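You operate a simulated robot arm through the tools that you are given. There is no shell and no other tool. Be economical: measure what you need, move in short steps, check, and stop when the job is done.

The job below is to be done with a simulated two-armed robot. You get a single attempt, and the scene is never put back.

## Task
Connect the cream power supply to the jig and give it 6 volts.
Fine: switch the supply on; the plug goes in before the output is switched on; the other supply stays off.
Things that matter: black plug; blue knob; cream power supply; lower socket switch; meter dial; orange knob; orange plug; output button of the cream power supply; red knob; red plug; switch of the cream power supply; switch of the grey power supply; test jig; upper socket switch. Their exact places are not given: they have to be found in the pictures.

The check looks at the end state, three seconds after you hand in, the way a careful person would. Anything else that was tipped, shoved, dropped, spilled or broken makes it a failure.

## Robot
Two 6-joint arms with two-finger parallel grippers on one trunk, on a base that drives. Base frame: it is fixed to the floor where the robot stands at the start and does not move with it; the origin is under the middle of the robot, x ahead of it, y to its left, z up. Lengths are in mm, angles in degrees, forces in N, time in s.
The left shoulder is at the start at [59, 141, 949], the right one opposite. With the tool pointing down near the work surface each hand reaches from about 300 to 700 mm from the robot's upright axis, wherever it stands, measured 20 degrees to its own side. Places, roughly: blue knob [800, 500, 1000]; cream power supply [900, 100, 1100]; lower socket switch [1100, 900, 300]; meter dial [800, 100, 1000]; orange knob [800, 200, 1100]; output button of the cream power supply [800, 100, 1100]; red knob [800, 600, 1000]; red plug (3x4x5 cm) [600, 600, 900]; switch of the cream power supply [800, 100, 1100]; switch of the grey power supply [800, 400, 900]; test jig [600, 300, 900]; upper socket switch [1100, 800, 400]; white socket on the jig [600, 400, 900]. Payload 3.43 kg a hand.
The TCP of each hand is the grasp point between the finger pads, 30 mm short of the fingertips. In the tool frame z runs along the fingers and y along their closing line. Largest opening 94 mm; finger width 28, thickness 10; the body of the gripper, 50 by 96 mm, starts 55 mm behind the TCP.
Orientation is that of the tool frame in the base frame, as [roll, pitch, yaw] about the fixed x, y, z axes, in that order (R = Rz(yaw) Ry(pitch) Rx(roll)). With the fingers straight down and closing along the base's y, the tool's x points along the base's -x, its y along +y and its z along -z.

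## Interface
- The arms move only by the tool apply_moves. It takes "left_rows", "right_rows" or both (then of equal length, played together; a hand with none holds still); each is a list of rows, each an object (a shift or turn left out is 0, a gripper value left out holds the last) with "delta_pos": the shift along the tool's x, y, z in mm, a list of three; "dr": the turn, a rotation vector about the tool's x, y, z in degrees, a list of three; "claw": the finger opening in mm, from 0 to 94. In form: [{"delta_pos": [x, y, z], "dr": [wx, wy, wz], "claw": claw}, ...]. A call has 1 to 10 rows; each row shifts and turns the commanded pose from where the row before left it, along the tool's axes as they then stand. Each row takes 0.2 s and may step no farther than 50 mm and 8.6 degrees from the row before; otherwise, or with a gripper value out of range, the whole call is refused. A pose out of reach is approached as far as the arm can. The call stops where the force on the tool passes 90 N (or 10 N more than at its start, if that is more) or the arm is blocked; 0.2 s more then pass. Each finger travels about 153 mm/s and halts on what it meets, pressing with about 32 N; the grip force reading is that of the motor and also rises with nothing between the fingers. The clock runs only during rows and for 0.2 s after the last one: add rows that do not move to give the fingers time. The reply holds the time, the measured pose of the TCP, the force on the tool along the base axes, the opening and the grip force, in the units named above and with some noise, with the torque about the TCP (base axes, N m) and any sound that the robot's microphone picked up, and new pictures: "pictures" is both (left out), scene, wrist or none (wrist: the cameras of the hands that moved).
- Cameras (640 x 400 px; columns grow to the right, rows downward): "scene" is now at [130.4, 22.5, 1562.5]; the picture's right is [0.16, -0.99, -0.00], its down [-0.77, -0.13, -0.62] and it looks along [0.61, 0.10, -0.78] (base axes); focal length 290 px, centre (320, 200). "left" rides on the left gripper at [76, -14, -102] in its tool frame; the picture's right is [0.18, 0.98, 0.00], its down [-0.75, 0.14, -0.64] and it looks along [-0.63, 0.12, 0.77] (tool axes); focal length 243 px, centre (320, 200). "right" rides on the right gripper at [76, 14, -102] in its tool frame; the picture's right is [-0.18, 0.98, 0.00], its down [-0.75, -0.14, -0.64] and it looks along [-0.63, -0.12, 0.77] (tool axes); focal length 243 px, centre (320, 200).
- lift_body(by): slides the trunk up (or, below 0, down) by that many mm; the arms and the scene camera ride with it, the base frame stays. It gives what a move gives, with no picture.
- steer(legs): drives the robot by 1 to 6 legs, each [ahead, left, turn to the left] in mm, mm and degrees, along the robot's own axes; the way and the turn of a leg run together, so that a leg with both is an arc; at most 1500 mm and 180 degrees a leg. The arms and the cameras ride along, it lands a little off, and it stops where it bumps. It gives what a move gives, and a new picture of the scene camera.
- turn_head(pan, tilt): turns the head with the scene camera to pan (to the left, within 86 degrees either way) and tilt (down, from -29 to 69), counted from straight ahead of the robot. It gives what a move gives, and a new picture of the scene camera.
- point_at(camera, pixels): there is no depth. For up to 12 entries [column, row, z] of the newest picture of that camera ("zoom" is the newest enlarged one), the place [x, y] in the base frame at which the ray of that pixel passes the height z, good to about 2 mm, but the place of the scene camera against the robot may be out by one fixed shift of up to 25 mm in any direction. It takes no simulated time.
- close_up(camera, box): a new picture of the part [left, top, right, bottom] of that camera's present view, enlarged. It takes no simulated time.
- close_job(): hands the job in; it is judged then, once.

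Keep the steps short. Do not move on a guess: measure, check each grasp and each placing, and mend mistakes. In all there are 80 turns and 260 pictures (those below and enlarged ones count). Leave the grippers open and the arms clear of the work at the hand-in unless told otherwise, and finish with a single line.

The tools are called after "Call:" as a command line: name --argument value ..., lists and objects as JSON in quotes. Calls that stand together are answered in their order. apply_moves: Moves the arms, as the interface text tells. Its arguments: {"type":"object","properties":{"left_rows":{"type":"array","items":{"type":"object","properties":{"delta_pos":{"type":"array","items":{"type":"number"}},"dr":{"type":"array","items":{"type":"number"}},"claw":{"type":"number"}}}},"right_rows":{"type":"array","items":{"type":"object","properties":{"delta_pos":{"type":"array","items":{"type":"number"}},"dr":{"type":"array","items":{"type":"number"}},"claw":{"type":"number"}}}},"pictures":{"type":"string","enum":["both","scene","wrist","none"]}},"required":[]} The other tools are called the same way: lift_body (by) slides the trunk up or down; steer (legs) drives the base; turn_head (pan, tilt) turns the head that bears the scene camera; point_at (camera, pixels) gives the place at which the rays of pixels pass given heights; close_up (camera, box) takes an enlarged picture of a part of a camera's view; close_job () hands the job in.

At the start:

```text
clock: 0.0
left_position: [339.8, 239.7, 1213.7]
left_orientation: [179.9, 0.1, 180.0]
left_ft_force: [-0.3, 0.6, 0.5]
left_moment: [-0.04, -0.04, -0.01]
left_finger_gap: 94.0
left_grasp_force: 0.0
right_position: [346.5, -38.7, 1237.8]
right_orientation: [-180.0, 0.1, 179.9]
right_ft_force: [0.1, -1.2, 0.1]
right_moment: [-0.01, -0.01, 0.01]
right_finger_gap: 93.9
right_grasp_force: 0.1
trunk travel left (down, up): [-525.0, 65.0]
robot x, y, heading: [0.6, 2.1, -0.1]
head pan, tilt: [9.3, 51.8]
```

scene: 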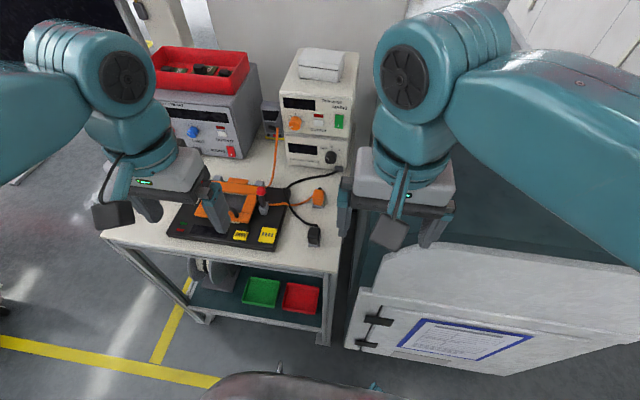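
right: 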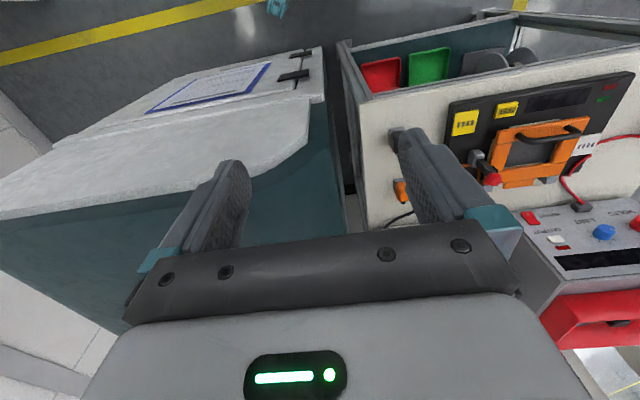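
left: 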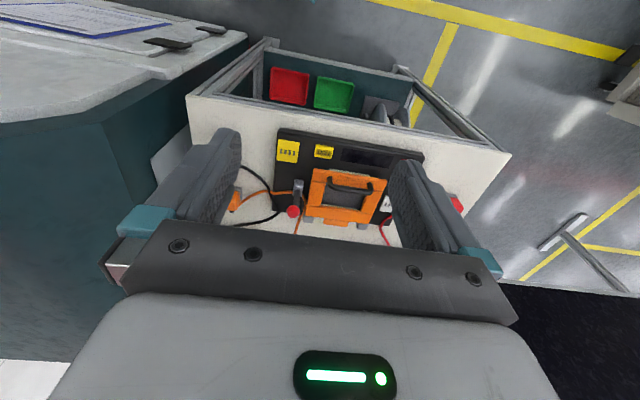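

I see a bench with a grey supply on the left, a cream supply on the right, and a jig in front. I'll enlarge these areas to read them.

Call:
close_up --camera "scene" --box '[260, 40, 380, 180]'

Call:
close_up --camera "scene" --box '[150, 150, 350, 270]'

Call:
close_up --camera "scene" --box '[130, 40, 290, 160]'

```text
2.86 times, centred on (320, 110) of scene
```

zoom: 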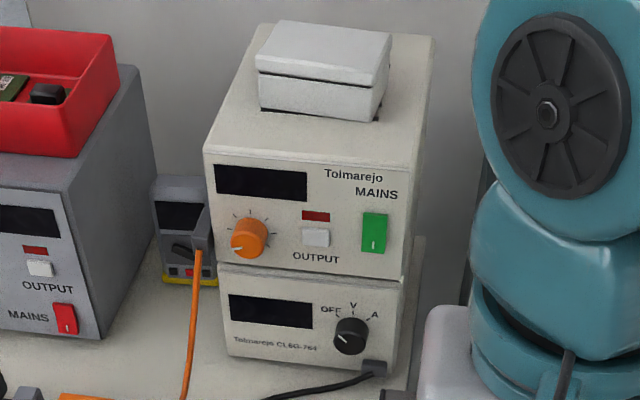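

```text
3.20 times, centred on (250, 210) of scene
```

zoom: 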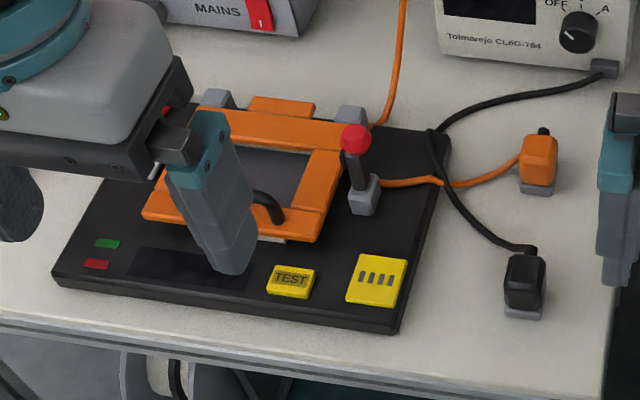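

```text
3.33 times, centred on (210, 100) of scene
```

zoom: 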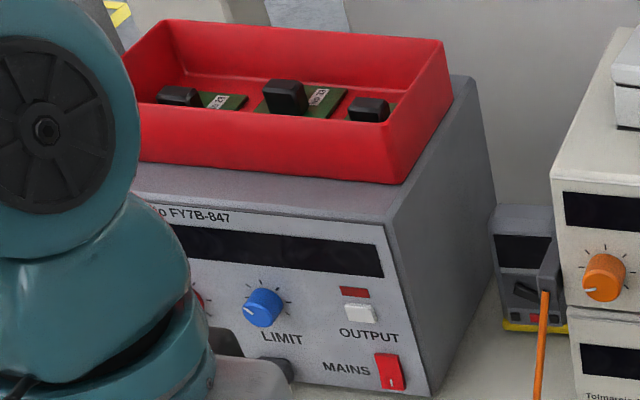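

The orange lead seems to run from the cream supply's left terminal to the orange plug. The left hand blocks the view of the jig, so I'll move both hands outward to see the jig and its white socket.

Call:
apply_moves --left_rows '[{"delta_pos": [0, 50, 0]}, {"delta_pos": [0, 50, 0]}, {"delta_pos": [0, 50, 0]}, {"delta_pos": [0, 50, 0]}]' --right_rows '[{"delta_pos": [0, -50, 0]}, {"delta_pos": [0, -50, 0]}, {"delta_pos": [0, -50, 0]}, {"delta_pos": [0, -50, 0]}]' --pictures "scene"

Call:
turn_head --pan 28 --tilt 40

```text
clock: 1.0
left_position: [339.3, 439.0, 1212.5]
left_orientation: [-179.9, 0.1, -179.9]
left_ft_force: [0.5, 0.2, 0.7]
left_moment: [0.06, 0.03, -0.01]
left_finger_gap: 94.1
left_grasp_force: 0.1
right_position: [346.7, -237.0, 1239.4]
right_orientation: [-180.0, 0.0, -179.9]
right_ft_force: [-0.2, 0.3, -0.1]
right_moment: [-0.01, 0.02, 0.0]
right_finger_gap: 93.8
right_grasp_force: 0.1
trunk travel left (down, up): [-525.0, 65.0]
robot x, y, heading: [-2.4, 2.9, 0.2]
head pan, tilt: [9.3, 51.8]
```

scene: 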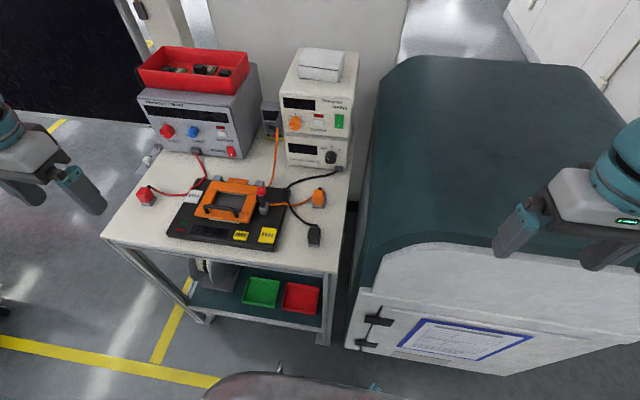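

```text
clock: 1.8
left_position: [340.6, 437.5, 1212.9]
left_orientation: [-179.9, 0.0, -180.0]
left_ft_force: [-0.4, 0.0, -0.3]
left_moment: [0.0, 0.0, 0.01]
left_finger_gap: 94.0
left_grasp_force: 0.1
right_position: [348.2, -236.8, 1239.4]
right_orientation: [-180.0, -0.1, -179.9]
right_ft_force: [-0.7, -0.2, -0.2]
right_moment: [0.02, -0.03, -0.02]
right_finger_gap: 94.0
right_grasp_force: 0.1
trunk travel left (down, up): [-525.0, 65.0]
robot x, y, heading: [0.6, -0.6, -0.3]
head pan, tilt: [28.0, 40.0]
```

scene: 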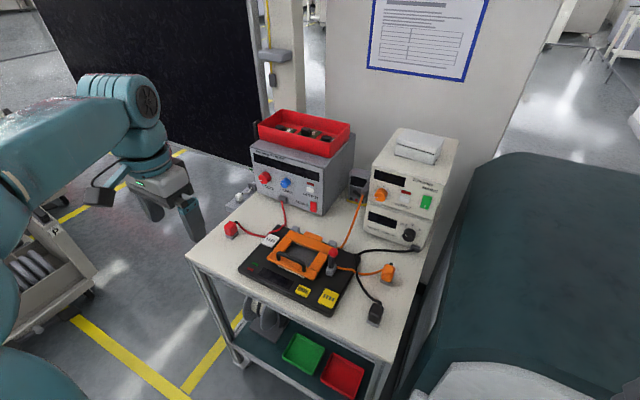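

Call:
close_up --camera "scene" --box '[210, 180, 410, 330]'

Call:
close_up --camera "scene" --box '[330, 120, 470, 260]'

Call:
close_up --camera "scene" --box '[210, 30, 360, 250]'

```text
2.67 times, centred on (310, 255) of scene
```

zoom: 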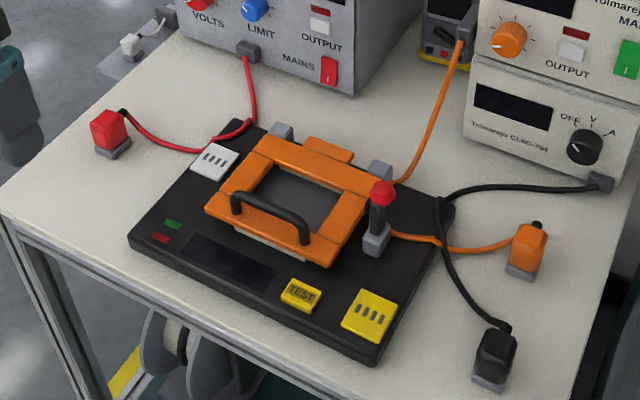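

```text
2.86 times, centred on (400, 190) of scene
```

zoom: 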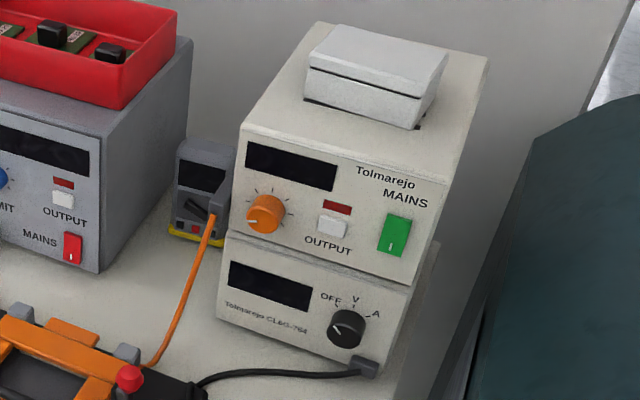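

```text
1.82 times, centred on (285, 140) of scene
```

zoom: 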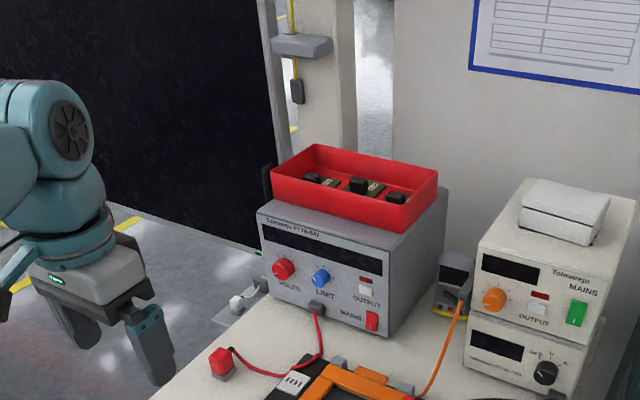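

I'll zoom in on the object behind the bench's left edge, around (240,195), because the socket switches should be there.

Call:
turn_head --pan 45 --tilt 45

Call:
close_up --camera "scene" --box '[280, 120, 400, 220]'

```text
clock: 2.6
left_position: [339.6, 439.0, 1213.1]
left_orientation: [180.0, 0.0, -180.0]
left_ft_force: [0.4, -1.4, -0.7]
left_moment: [0.01, 0.02, -0.02]
left_finger_gap: 94.1
left_grasp_force: 0.1
right_position: [349.2, -235.1, 1238.6]
right_orientation: [180.0, 0.0, -180.0]
right_ft_force: [0.1, 0.8, -0.1]
right_moment: [0.01, -0.01, 0.03]
right_finger_gap: 94.4
right_grasp_force: 0.1
trunk travel left (down, up): [-525.0, 65.0]
robot x, y, heading: [-0.3, 1.7, 0.2]
head pan, tilt: [45.0, 45.0]
```

scene: 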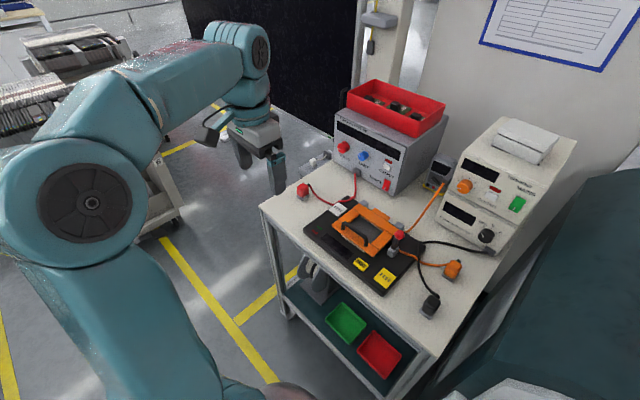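

```text
4.00 times, centred on (340, 170) of scene
```

zoom: 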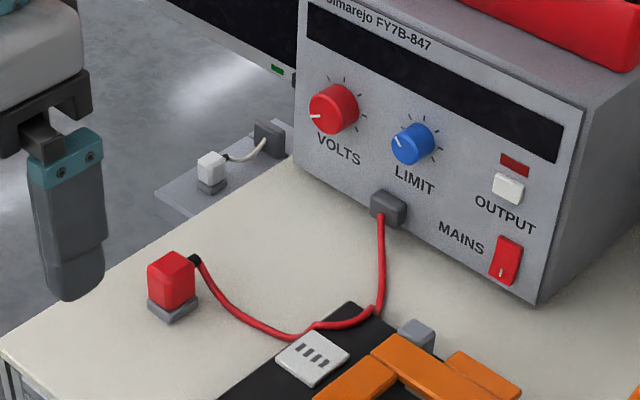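

Call:
apply_moves --left_rows '[{"delta_pos": [-50, -10, 0]}]' --pictures "wrist"

Call:
close_up --camera "left" --box '[170, 0, 500, 200]'

```text
refused: row 1 steps farther than a row can; nothing moved
```

```text
1.94 times, centred on (335, 100) of left
```

zoom: 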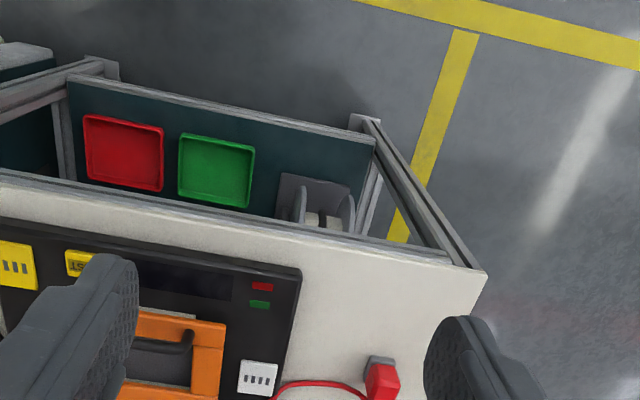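

The jig has a white slotted socket at back-left and a yellow slotted one at front-right. I'll point the head at the bench centre, get positions, and look at the lead ends more closely.

Call:
turn_head --pan 22 --tilt 50

Call:
close_up --camera "scene" --box '[310, 60, 390, 160]'

Call:
close_up --camera "scene" --box '[200, 170, 400, 290]'

```text
clock: 3.5
left_position: [339.7, 438.7, 1213.9]
left_orientation: [180.0, 0.1, 180.0]
left_ft_force: [0.4, 0.1, 1.1]
left_moment: [0.01, 0.02, -0.01]
left_finger_gap: 94.1
left_grasp_force: 0.1
right_position: [347.2, -235.0, 1240.3]
right_orientation: [-179.9, 0.0, -179.9]
right_ft_force: [0.0, -1.1, 0.3]
right_moment: [0.04, 0.02, -0.02]
right_finger_gap: 93.9
right_grasp_force: 0.1
trunk travel left (down, up): [-525.0, 65.0]
robot x, y, heading: [-2.3, -0.2, -0.1]
head pan, tilt: [22.0, 50.0]
```

scene: 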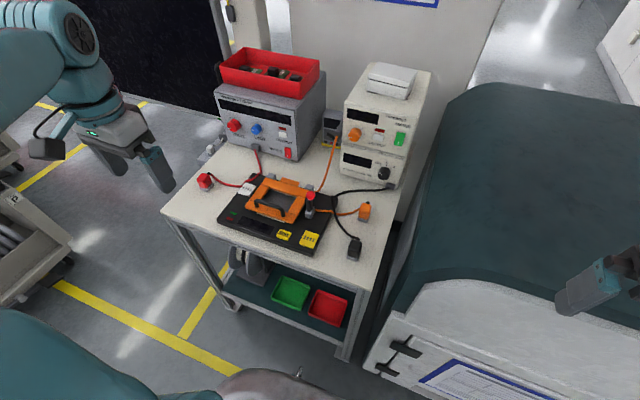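

```text
4.00 times, centred on (350, 110) of scene
```

zoom: 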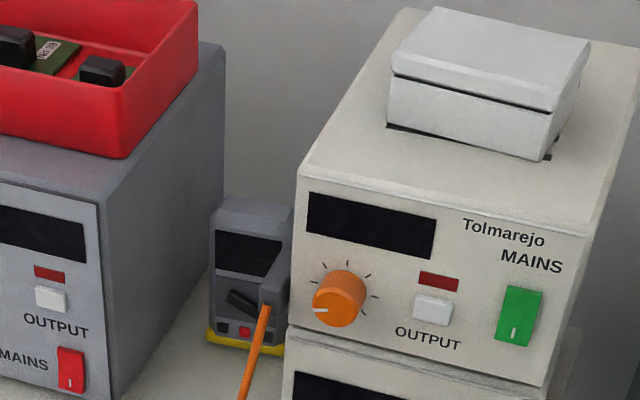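

```text
3.20 times, centred on (300, 230) of scene
```

zoom: 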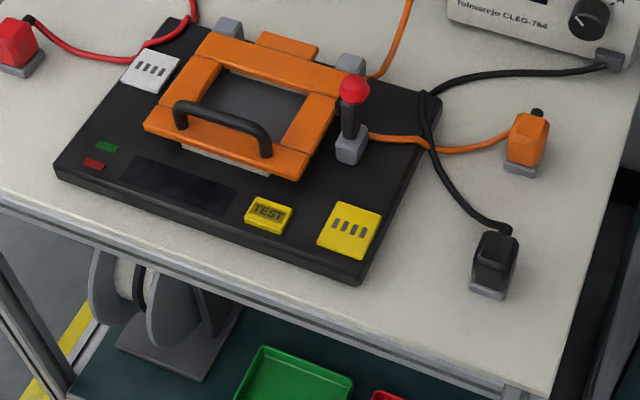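

Call:
point_at --camera "scene" --pixels '[[163, 211, 900], [375, 287, 900], [363, 213, 930], [354, 250, 930], [248, 188, 920], [310, 240, 920], [356, 135, 1080], [379, 136, 1080], [399, 140, 1080], [385, 173, 990], [345, 350, 400], [333, 142, 1050]]'

Call:
close_up --camera "right" --box '[320, 0, 640, 200]'

Call:
point_at --camera "scene" --pixels '[[280, 365, 200], [395, 300, 900], [450, 120, 900], [450, 120, 1000], [400, 318, 900], [342, 88, 1130], [432, 78, 1130], [345, 148, 1050], [222, 130, 950], [204, 180, 920], [264, 210, 930], [310, 197, 960]]'

```text
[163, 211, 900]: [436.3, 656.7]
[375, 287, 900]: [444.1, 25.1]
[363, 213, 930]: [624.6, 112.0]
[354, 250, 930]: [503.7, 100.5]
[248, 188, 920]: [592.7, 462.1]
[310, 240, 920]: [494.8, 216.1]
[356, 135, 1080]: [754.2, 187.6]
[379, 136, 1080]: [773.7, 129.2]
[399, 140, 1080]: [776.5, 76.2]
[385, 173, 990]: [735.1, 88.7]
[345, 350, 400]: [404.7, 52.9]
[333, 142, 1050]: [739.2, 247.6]
```

```text
2.00 times, centred on (480, 100) of right
```

zoom: 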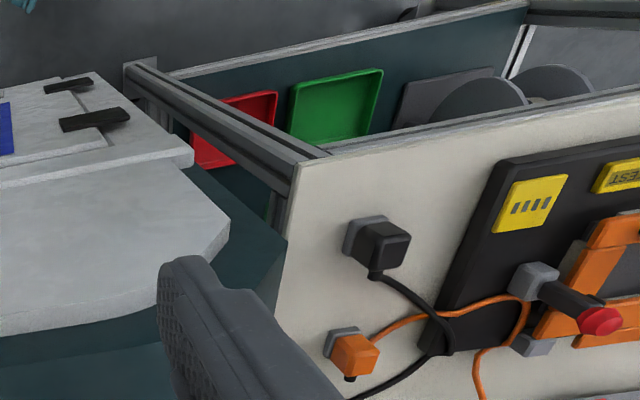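

```text
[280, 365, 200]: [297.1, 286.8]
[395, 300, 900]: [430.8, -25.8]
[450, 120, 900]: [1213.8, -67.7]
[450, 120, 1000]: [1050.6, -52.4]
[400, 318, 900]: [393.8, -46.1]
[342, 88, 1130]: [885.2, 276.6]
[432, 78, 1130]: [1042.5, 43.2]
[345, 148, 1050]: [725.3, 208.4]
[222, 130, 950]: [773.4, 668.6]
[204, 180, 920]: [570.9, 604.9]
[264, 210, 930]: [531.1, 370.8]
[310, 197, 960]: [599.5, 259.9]
```

Next I'll move the base a little closer and to the left, so both hands can work over the jig and the plugs.

Call:
steer --legs '[[0, 200, 0], [80, 0, 0]]'

```text
clock: 7.9
left_position: [421.8, 641.3, 1209.6]
left_orientation: [-179.8, -0.2, 180.0]
left_ft_force: [1.1, 0.8, -0.5]
left_moment: [-0.01, 0.07, 0.03]
left_finger_gap: 94.0
left_grasp_force: 0.1
right_position: [429.1, -33.4, 1239.2]
right_orientation: [-179.9, -0.3, -180.0]
right_ft_force: [0.3, 0.3, -0.2]
right_moment: [-0.03, 0.03, 0.01]
right_finger_gap: 93.7
right_grasp_force: 0.1
trunk travel left (down, up): [-525.0, 65.0]
robot x, y, heading: [78.5, 202.0, -0.0]
head pan, tilt: [22.0, 50.0]
```

scene: 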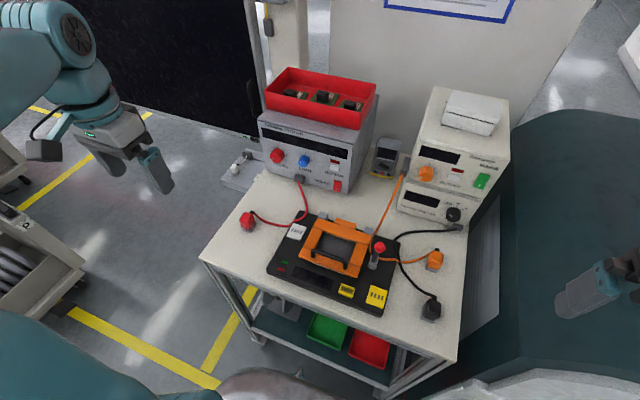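

Call:
close_up --camera "scene" --box '[360, 80, 520, 240]'

Call:
close_up --camera "scene" --box '[230, 200, 450, 330]'

Call:
close_up --camera "scene" --box '[200, 120, 310, 210]'

```text
2.50 times, centred on (440, 160) of scene
```

zoom: 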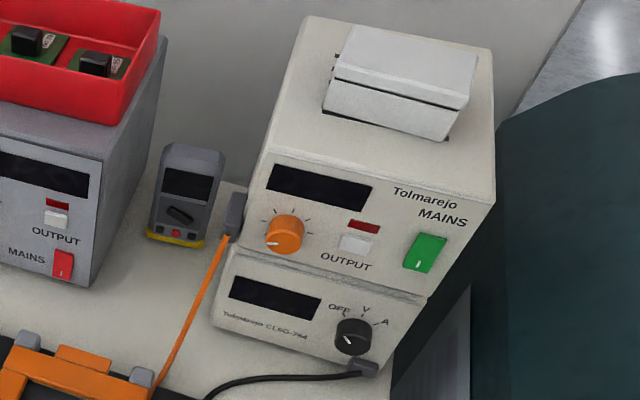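

```text
2.91 times, centred on (340, 265) of scene
```

zoom: 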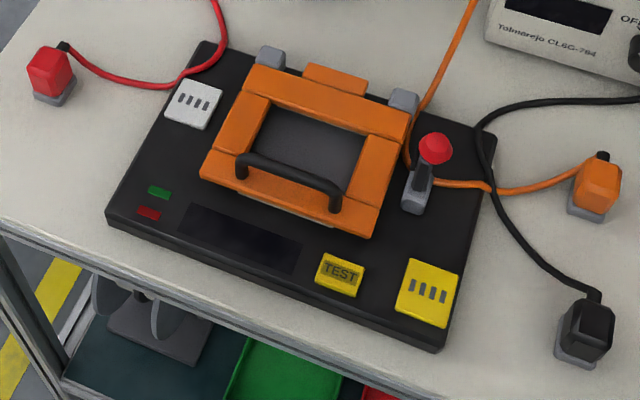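

```text
4.44 times, centred on (255, 165) of scene
```

zoom: 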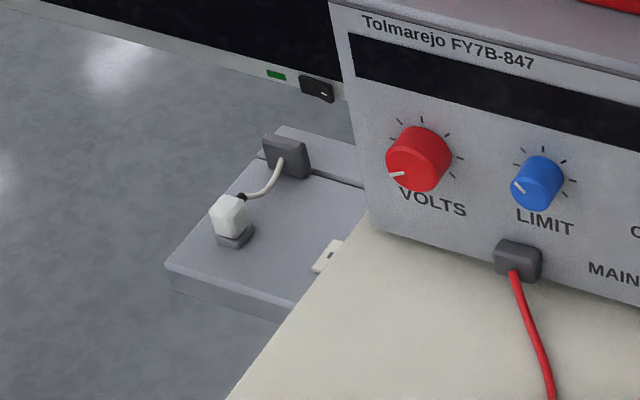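

The orange lead's grey terminal is on the cream supply's left side, so the orange plug belongs to the cream supply. The black one goes to the meter. I'll bring both wrist cameras over the jig to compare the two sockets.

Call:
apply_moves --left_rows '[{"delta_pos": [0, -48, 0]}, {"delta_pos": [0, -48, 0]}, {"delta_pos": [0, -48, 0]}, {"delta_pos": [0, -48, 0]}]' --right_rows '[{"delta_pos": [5, 48, 0]}, {"delta_pos": [5, 48, 0]}, {"delta_pos": [5, 48, 0]}, {"delta_pos": [5, 48, 0]}]' --pictures "wrist"

Call:
close_up --camera "left" --box '[240, 60, 440, 220]'

Call:
close_up --camera "right" --box '[200, 60, 440, 220]'

```text
clock: 8.9
left_position: [423.4, 450.3, 1211.0]
left_orientation: [-179.9, -0.2, -180.0]
left_ft_force: [0.2, 0.9, -1.5]
left_moment: [-0.02, 0.04, 0.02]
left_finger_gap: 94.0
left_grasp_force: 0.1
right_position: [409.3, 158.3, 1237.5]
right_orientation: [-180.0, -0.2, 179.9]
right_ft_force: [1.1, 0.7, -1.0]
right_moment: [-0.05, 0.03, 0.0]
right_finger_gap: 93.9
right_grasp_force: 0.1
trunk travel left (down, up): [-525.0, 65.0]
robot x, y, heading: [77.4, 202.3, 0.2]
head pan, tilt: [22.0, 50.0]
```

right: 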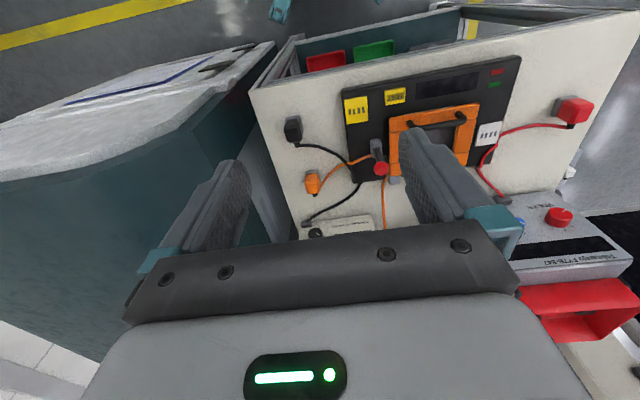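
left: 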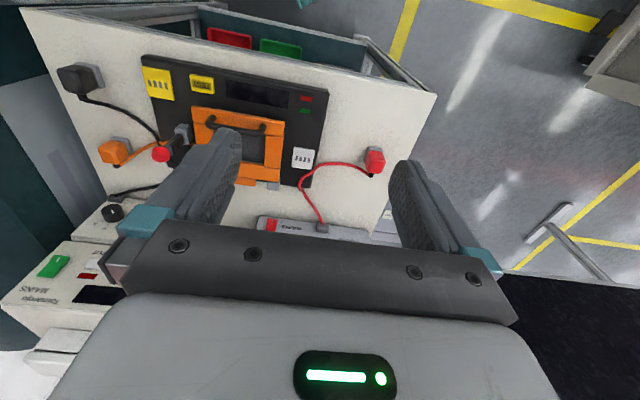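

```text
2.50 times, centred on (340, 140) of left
```

zoom: 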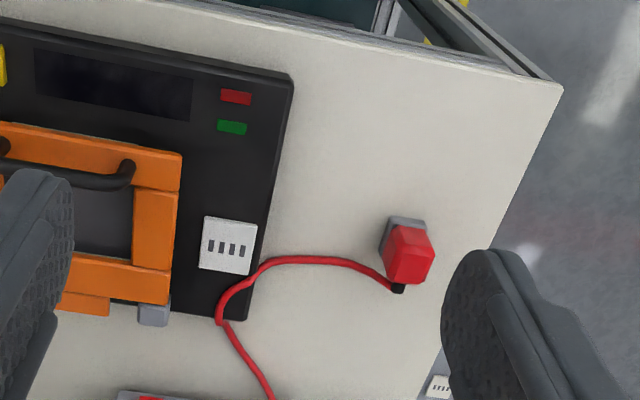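

```text
2.50 times, centred on (320, 140) of right
```

zoom: 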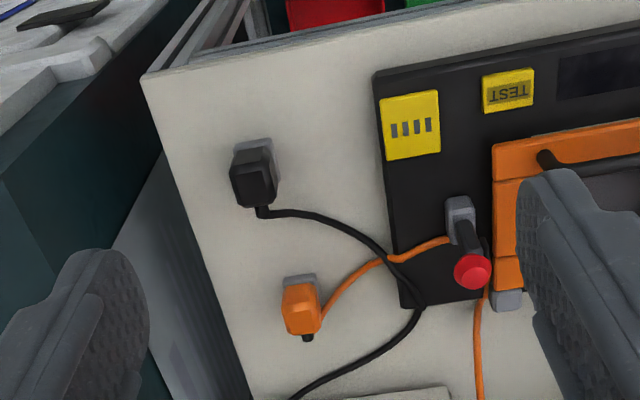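

Call:
close_up --camera "right" --box '[335, 85, 415, 135]'

Call:
close_up --camera "left" --box '[270, 130, 350, 180]'

Call:
close_up --camera "scene" --box '[270, 210, 400, 320]'

```text
8.00 times, centred on (375, 110) of right
```

zoom: 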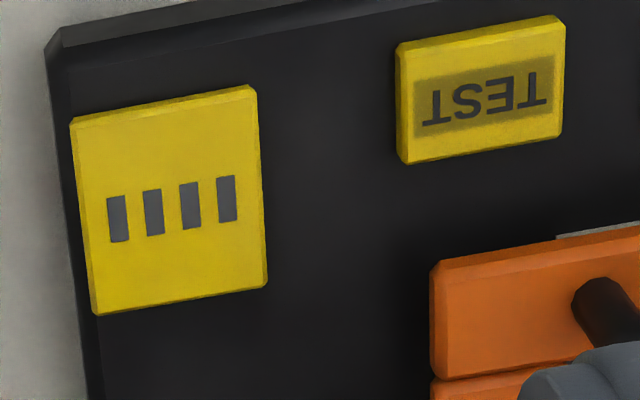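

```text
8.00 times, centred on (310, 155) of left
```

zoom: 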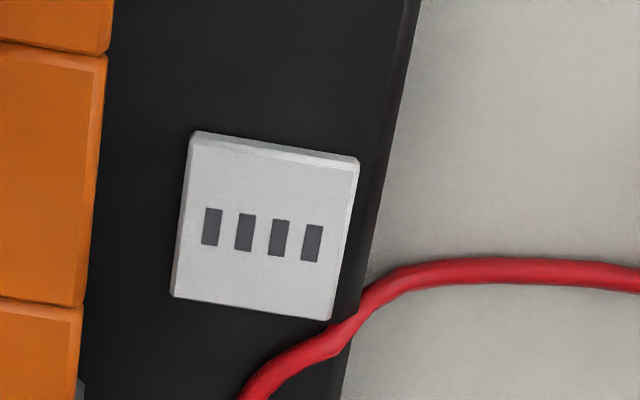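

```text
3.64 times, centred on (335, 265) of scene
```

zoom: 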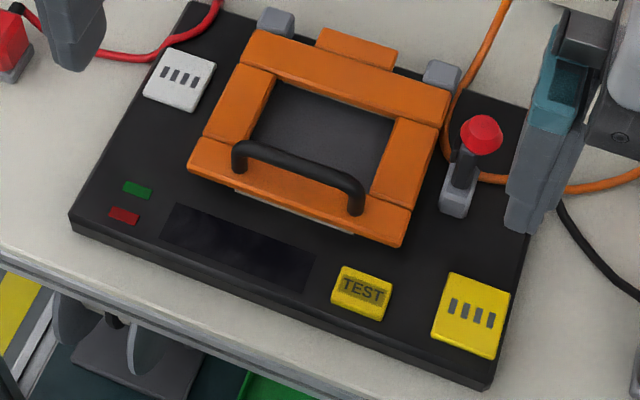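

Both sockets look the same. The white socket is the one named in the job, so I'll use it. Now I'll triangulate heights using the plug and the yellow socket, which both wrist cameras can see.

Call:
close_up --camera "left" --box '[50, 40, 210, 190]'

Call:
close_up --camera "right" --box '[270, 80, 400, 210]'

```text
2.67 times, centred on (130, 115) of left
```

zoom: 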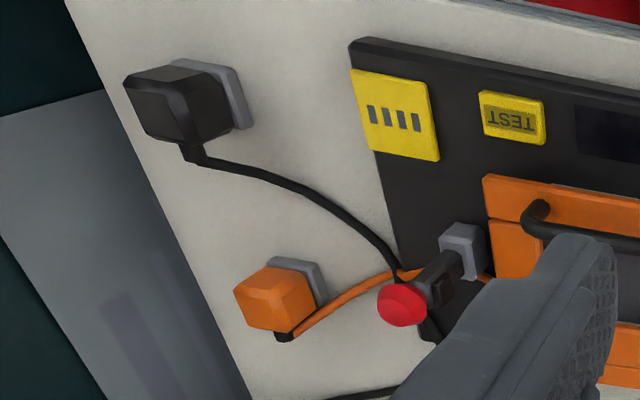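

```text
3.08 times, centred on (335, 145) of right
```

zoom: 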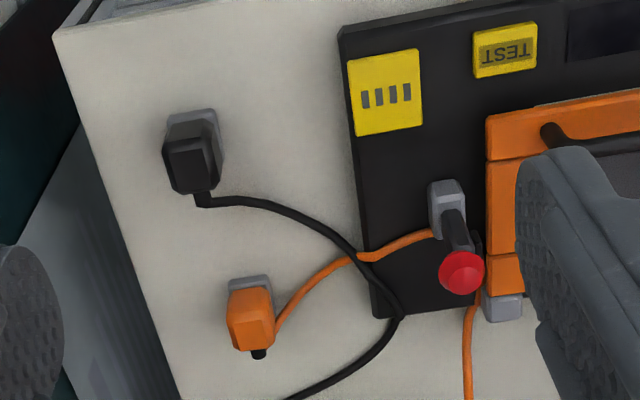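

Call:
point_at --camera "right" --pixels '[[343.8, 99.5, 900], [343.8, 99.5, 950], [347.0, 124.2, 900], [347.0, 124.2, 950], [305.5, 171.3, 880], [305.5, 171.3, 920], [323.5, 169.0, 900], [384.0, 167.0, 950], [384, 167, 1000]]'

Call:
point_at --camera "left" --pixels '[[141.2, 66.3, 900], [141.2, 66.3, 950], [149.1, 96.3, 900], [149.1, 96.3, 950], [109.8, 137.5, 880], [109.8, 137.5, 920], [161, 154, 950], [161, 154, 1000], [293.9, 146.3, 910], [314.9, 149.9, 910], [291.6, 166.9, 910], [311.1, 170.0, 910]]'

```text
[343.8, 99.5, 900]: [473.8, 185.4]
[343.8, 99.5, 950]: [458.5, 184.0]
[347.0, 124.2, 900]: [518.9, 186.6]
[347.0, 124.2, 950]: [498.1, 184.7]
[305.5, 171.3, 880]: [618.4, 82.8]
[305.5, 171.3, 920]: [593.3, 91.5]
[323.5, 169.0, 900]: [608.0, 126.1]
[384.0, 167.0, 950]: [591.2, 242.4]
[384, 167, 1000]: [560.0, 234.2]
```

```text
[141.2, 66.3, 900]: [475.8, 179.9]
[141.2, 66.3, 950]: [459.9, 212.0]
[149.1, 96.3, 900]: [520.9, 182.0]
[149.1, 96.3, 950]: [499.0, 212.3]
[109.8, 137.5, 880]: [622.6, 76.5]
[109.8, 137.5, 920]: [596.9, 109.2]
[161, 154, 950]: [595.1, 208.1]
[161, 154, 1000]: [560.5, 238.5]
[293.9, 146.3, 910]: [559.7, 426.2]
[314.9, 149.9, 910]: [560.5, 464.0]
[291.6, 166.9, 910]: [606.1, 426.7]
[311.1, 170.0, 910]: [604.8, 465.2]
```

The socket tops are at z≈907, and the white socket centre is about (584,445). The orange plug is near (632,108) with its flange at z≈890. I'll bring the right hand over the plug for a close look.

Call:
apply_moves --right_rows '[{"delta_pos": [-38, -10, 23.4]}, {"delta_pos": [-38, -10, 23.4]}, {"delta_pos": [-38, -10, 23.4]}, {"delta_pos": [-38, -10, 23.4]}, {"delta_pos": [-12, -10, 23.4]}]' --pictures "wrist"

Call:
close_up --camera "right" --box '[220, 60, 420, 220]'

```text
clock: 10.1
left_position: [414.8, 446.5, 1215.6]
left_orientation: [179.8, 0.0, -180.0]
left_ft_force: [-0.8, -0.1, 0.3]
left_moment: [-0.01, -0.05, 0.03]
left_finger_gap: 94.1
left_grasp_force: 0.0
right_position: [566.2, 103.6, 1122.5]
right_orientation: [179.9, 0.1, -179.9]
right_ft_force: [-0.3, 0.8, 0.4]
right_moment: [0.0, -0.02, -0.04]
right_finger_gap: 94.1
right_grasp_force: 0.0
trunk travel left (down, up): [-525.0, 65.0]
robot x, y, heading: [82.3, 200.5, 0.2]
head pan, tilt: [22.0, 50.0]
```

right: 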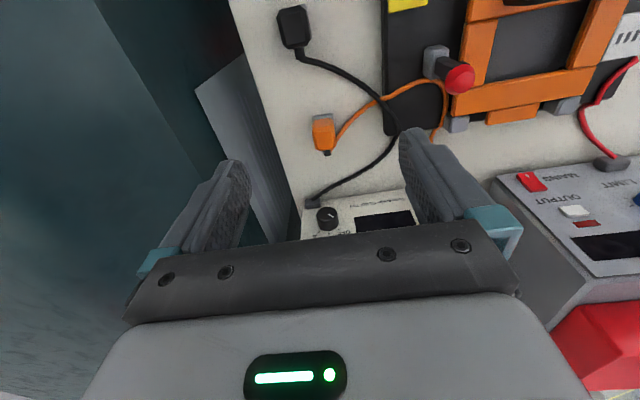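

```text
2.50 times, centred on (320, 140) of right
```

zoom: 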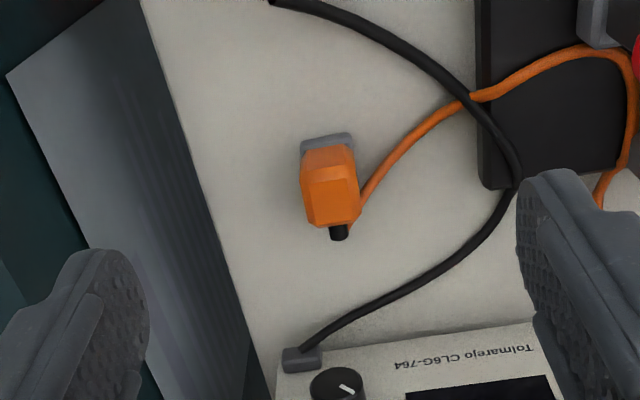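

Call:
point_at --camera "zoom" --pixels '[[301, 140, 890], [353, 133, 890], [355, 150, 890], [304, 172, 935], [357, 170, 935], [306, 222, 935], [360, 217, 935], [338, 235, 910], [480, 120, 890], [482, 185, 890]]'

Call:
close_up --camera "right" --box '[295, 95, 355, 165]'

```text
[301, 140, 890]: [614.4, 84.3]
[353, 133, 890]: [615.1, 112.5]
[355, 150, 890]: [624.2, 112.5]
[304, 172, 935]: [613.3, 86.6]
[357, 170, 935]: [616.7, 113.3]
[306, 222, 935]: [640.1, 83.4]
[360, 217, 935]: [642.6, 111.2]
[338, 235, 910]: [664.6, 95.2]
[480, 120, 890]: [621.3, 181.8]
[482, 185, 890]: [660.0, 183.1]
```

```text
5.71 times, centred on (325, 130) of right
```

zoom: 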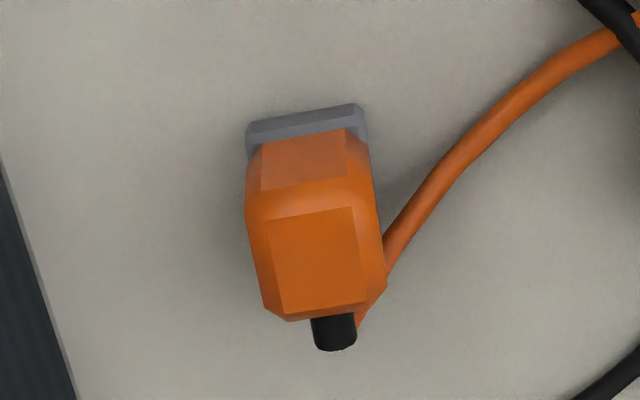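

The plug is aligned with the axes, centred near (632,98), with its cable leaving on the +x side. I'll open to 60 mm and descend in stages.

Call:
apply_moves --right_rows '[{"delta_pos": [-25, -2, 30], "claw": 70}, {"delta_pos": [-25, -3, 30]}, {"delta_pos": [-11, 0, 40]}, {"delta_pos": [0, 0, 10]}, {"delta_pos": [0, 0, 0]}]' --pictures "wrist"

Call:
close_up --camera "right" --box '[220, 40, 420, 240]'

```text
clock: 11.3
left_position: [419.4, 449.0, 1213.2]
left_orientation: [-180.0, -0.1, 180.0]
left_ft_force: [-0.4, 0.1, -0.4]
left_moment: [-0.03, 0.02, 0.03]
left_finger_gap: 93.9
left_grasp_force: 0.1
right_position: [630.1, 101.9, 1012.8]
right_orientation: [-180.0, 0.0, -179.8]
right_ft_force: [0.9, 0.9, 1.3]
right_moment: [-0.04, 0.02, -0.02]
right_finger_gap: 69.9
right_grasp_force: 0.1
trunk travel left (down, up): [-525.0, 65.0]
robot x, y, heading: [81.6, 200.1, -0.1]
head pan, tilt: [22.0, 50.0]
```

right: 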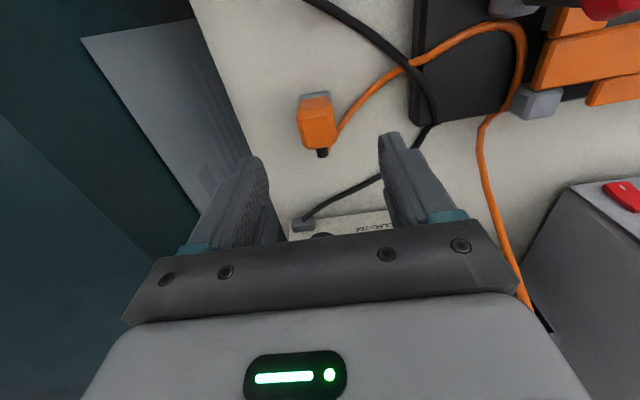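

```text
2.00 times, centred on (320, 140) of right
```

zoom: 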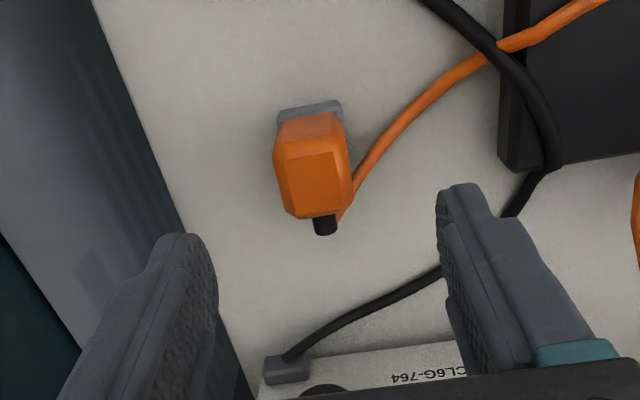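

Call:
point_at --camera "zoom" --pixels '[[276, 115, 890], [340, 103, 890], [343, 122, 890], [278, 160, 935], [349, 150, 935], [289, 213, 935], [350, 207, 935], [325, 228, 910], [286, 160, 935], [334, 152, 935]]'

```text
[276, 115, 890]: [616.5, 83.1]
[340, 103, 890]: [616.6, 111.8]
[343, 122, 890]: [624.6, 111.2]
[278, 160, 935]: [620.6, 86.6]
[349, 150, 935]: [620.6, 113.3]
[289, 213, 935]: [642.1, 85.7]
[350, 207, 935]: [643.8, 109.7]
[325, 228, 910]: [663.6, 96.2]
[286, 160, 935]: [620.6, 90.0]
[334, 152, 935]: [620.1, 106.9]
```

The plug is centred at y≈98. I'll shift 4 mm, descend 90 mm to z≈923, then close.

Call:
apply_moves --right_rows '[{"delta_pos": [0, -4, 45]}, {"delta_pos": [0, 0, 35]}, {"delta_pos": [0, 0, 10]}, {"delta_pos": [0, 0, 0]}]' --pictures "wrist"

Call:
close_up --camera "right" --box '[220, 60, 420, 240]'

```text
clock: 12.3
left_position: [419.6, 446.7, 1212.9]
left_orientation: [180.0, 0.0, 180.0]
left_ft_force: [-0.3, -1.0, 0.5]
left_moment: [0.0, -0.01, 0.01]
left_finger_gap: 94.3
left_grasp_force: 0.1
right_position: [629.0, 97.0, 922.5]
right_orientation: [-179.9, -0.1, -179.8]
right_ft_force: [-0.8, -0.3, 0.4]
right_moment: [-0.01, 0.01, -0.03]
right_finger_gap: 70.1
right_grasp_force: 0.0
trunk travel left (down, up): [-525.0, 65.0]
robot x, y, heading: [80.3, 200.5, 0.0]
head pan, tilt: [22.0, 50.0]
```

right: 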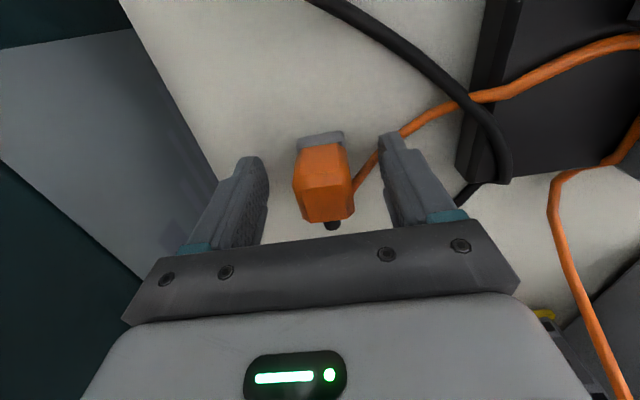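

```text
2.22 times, centred on (320, 150) of right
```

zoom: 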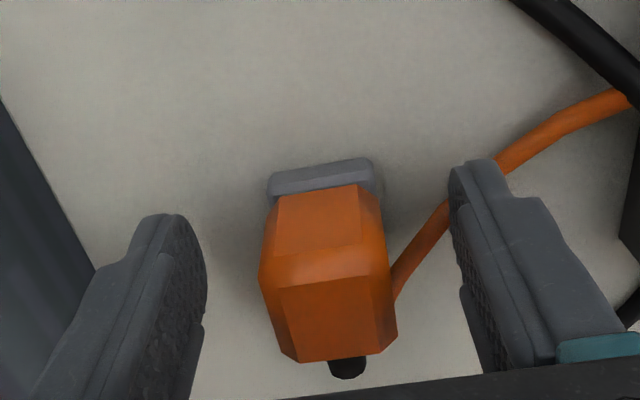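

The fingers straddle the plug. I'll rise 5 mm to keep clear of the cable, then close.

Call:
apply_moves --right_rows '[{"delta_pos": [0, 1, -5], "claw": 70}, {"claw": 35}, {"claw": 20}, {"claw": 20}]' --pictures "wrist"

Call:
close_up --camera "right" --box '[220, 60, 420, 240]'

```text
clock: 13.3
left_position: [418.8, 448.8, 1214.0]
left_orientation: [-179.9, 0.0, -179.9]
left_ft_force: [-0.3, -0.4, 0.3]
left_moment: [0.01, 0.02, -0.01]
left_finger_gap: 94.0
left_grasp_force: 0.1
right_position: [629.4, 97.9, 926.5]
right_orientation: [180.0, 0.0, -179.9]
right_ft_force: [-0.9, 0.3, 4.2]
right_moment: [-0.05, -0.05, 0.03]
right_finger_gap: 33.5
right_grasp_force: 32.7
trunk travel left (down, up): [-525.0, 65.0]
robot x, y, heading: [82.9, 201.5, -0.3]
head pan, tilt: [22.0, 50.0]
```

right: 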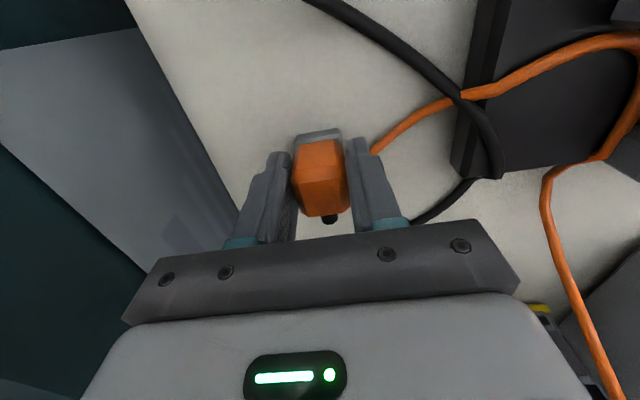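

```text
2.22 times, centred on (320, 150) of right
```

zoom: 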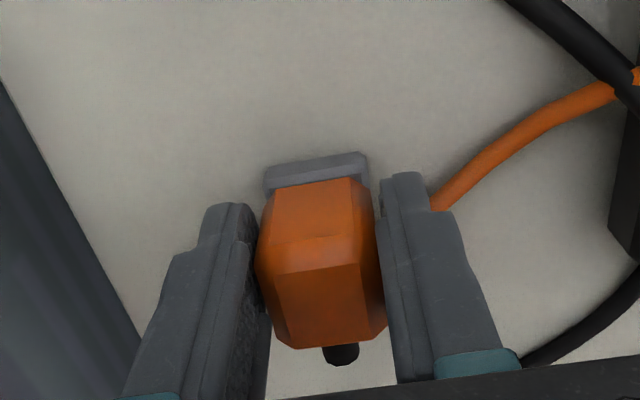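

The grip holds at 33.5 mm. I'll lift gently and check that the plug comes along.

Call:
apply_moves --right_rows '[{"delta_pos": [0, 0, -20]}, {"delta_pos": [0, 0, -40]}, {"delta_pos": [0, 0, -40]}, {"delta_pos": [0, 0, -40]}, {"delta_pos": [0, 0, 0]}]' --pictures "both"

Call:
close_up --camera "right" --box '[220, 60, 420, 240]'

Call:
close_up --camera "scene" --box '[230, 150, 480, 310]'

```text
clock: 14.5
left_position: [421.2, 447.0, 1214.0]
left_orientation: [180.0, -0.1, -180.0]
left_ft_force: [-0.1, -0.3, 0.2]
left_moment: [0.02, -0.01, 0.01]
left_finger_gap: 94.0
left_grasp_force: 0.1
right_position: [630.0, 98.0, 1067.0]
right_orientation: [180.0, -0.1, -179.9]
right_ft_force: [0.8, -0.4, -0.1]
right_moment: [-0.02, 0.0, 0.0]
right_finger_gap: 33.4
right_grasp_force: 31.8
trunk travel left (down, up): [-525.0, 65.0]
robot x, y, heading: [82.6, 199.6, 0.2]
head pan, tilt: [22.0, 50.0]
```

scene: 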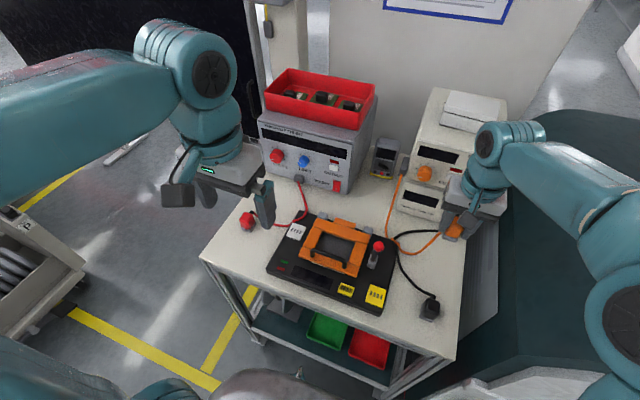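
right: 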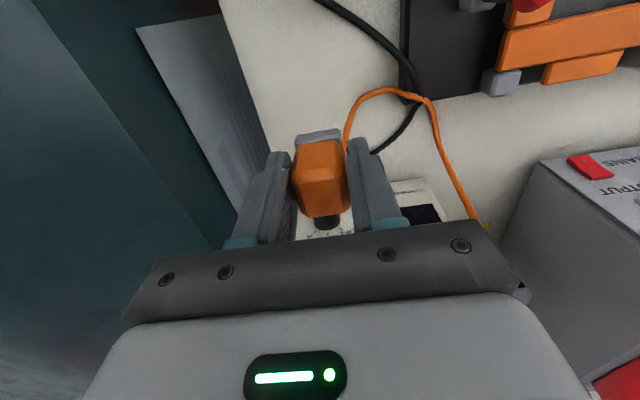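

```text
2.22 times, centred on (320, 150) of right
```

zoom: 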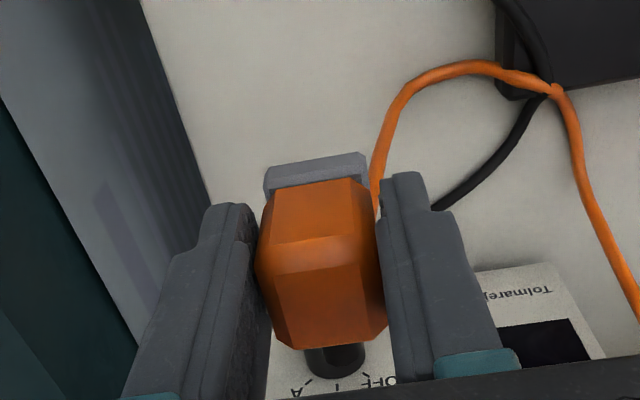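

```text
2.50 times, centred on (355, 230) of scene
```

zoom: 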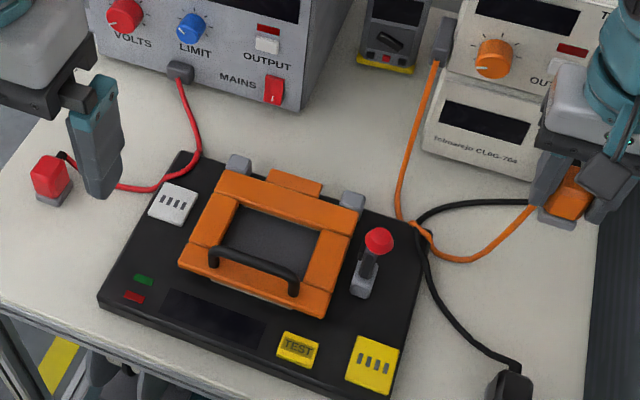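

The plug is held and the cable follows freely. I'll send the left hand out to the left and carry the plug over to the white socket.

Call:
apply_moves --left_rows '[{"delta_pos": [0, 48, 0]}, {"delta_pos": [0, 48, 0]}, {"delta_pos": [0, 48, 0]}, {"delta_pos": [0, 48, 0]}, {"delta_pos": [0, 40, 0]}, {}, {}, {}, {}, {}]' --right_rows '[{"delta_pos": [0, 0, -40]}, {}, {"delta_pos": [7, 43, 0]}, {"delta_pos": [7, 43, 0]}, {"delta_pos": [7, 43, 0]}, {"delta_pos": [7, 43, 0]}, {"delta_pos": [7, 43, 0]}, {"delta_pos": [7, 43, 0]}, {"delta_pos": [7, 43, 0]}, {"delta_pos": [0, 43, 0]}]' --pictures "both"

Call:
close_up --camera "right" --box '[200, 40, 440, 240]'

```text
clock: 16.4
left_position: [420.0, 680.6, 1209.9]
left_orientation: [-179.9, 0.0, -180.0]
left_ft_force: [0.3, 0.8, 0.5]
left_moment: [-0.02, -0.01, -0.05]
left_finger_gap: 93.9
left_grasp_force: 0.0
right_position: [641.2, 263.2, 1072.0]
right_orientation: [-179.5, -4.4, 167.9]
right_ft_force: [0.8, 0.4, 0.1]
right_moment: [-0.06, -0.01, -0.01]
right_finger_gap: 33.4
right_grasp_force: 32.3
right hand out of reach, approached as far as the arm can: row 8, 9
trunk travel left (down, up): [-525.0, 65.0]
robot x, y, heading: [81.8, 198.9, 0.2]
head pan, tilt: [22.0, 50.0]
stopped in row 9 (right hand): the arm was blocked; the commanded pose is now the measured one
```

scene: 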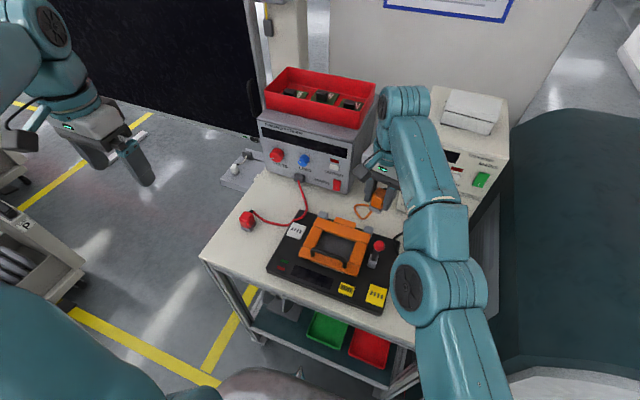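
right: 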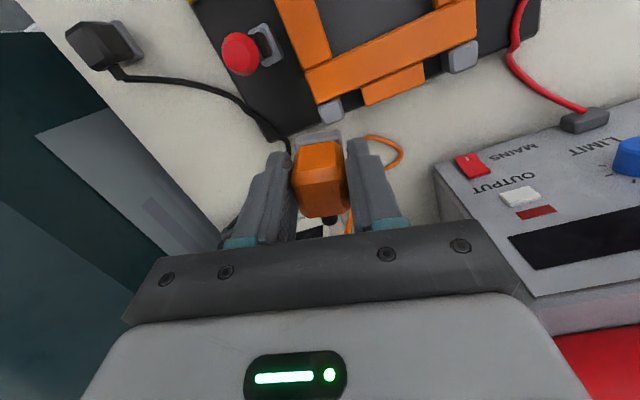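
left: 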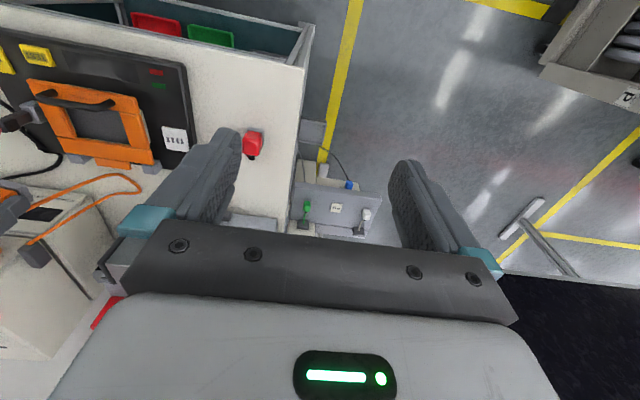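

```text
2.00 times, centred on (320, 140) of right
```

zoom: 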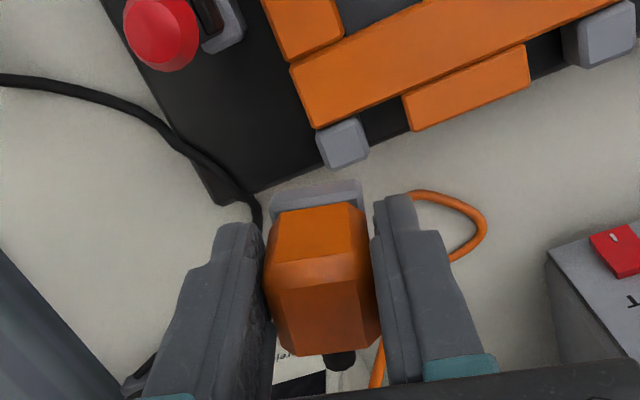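

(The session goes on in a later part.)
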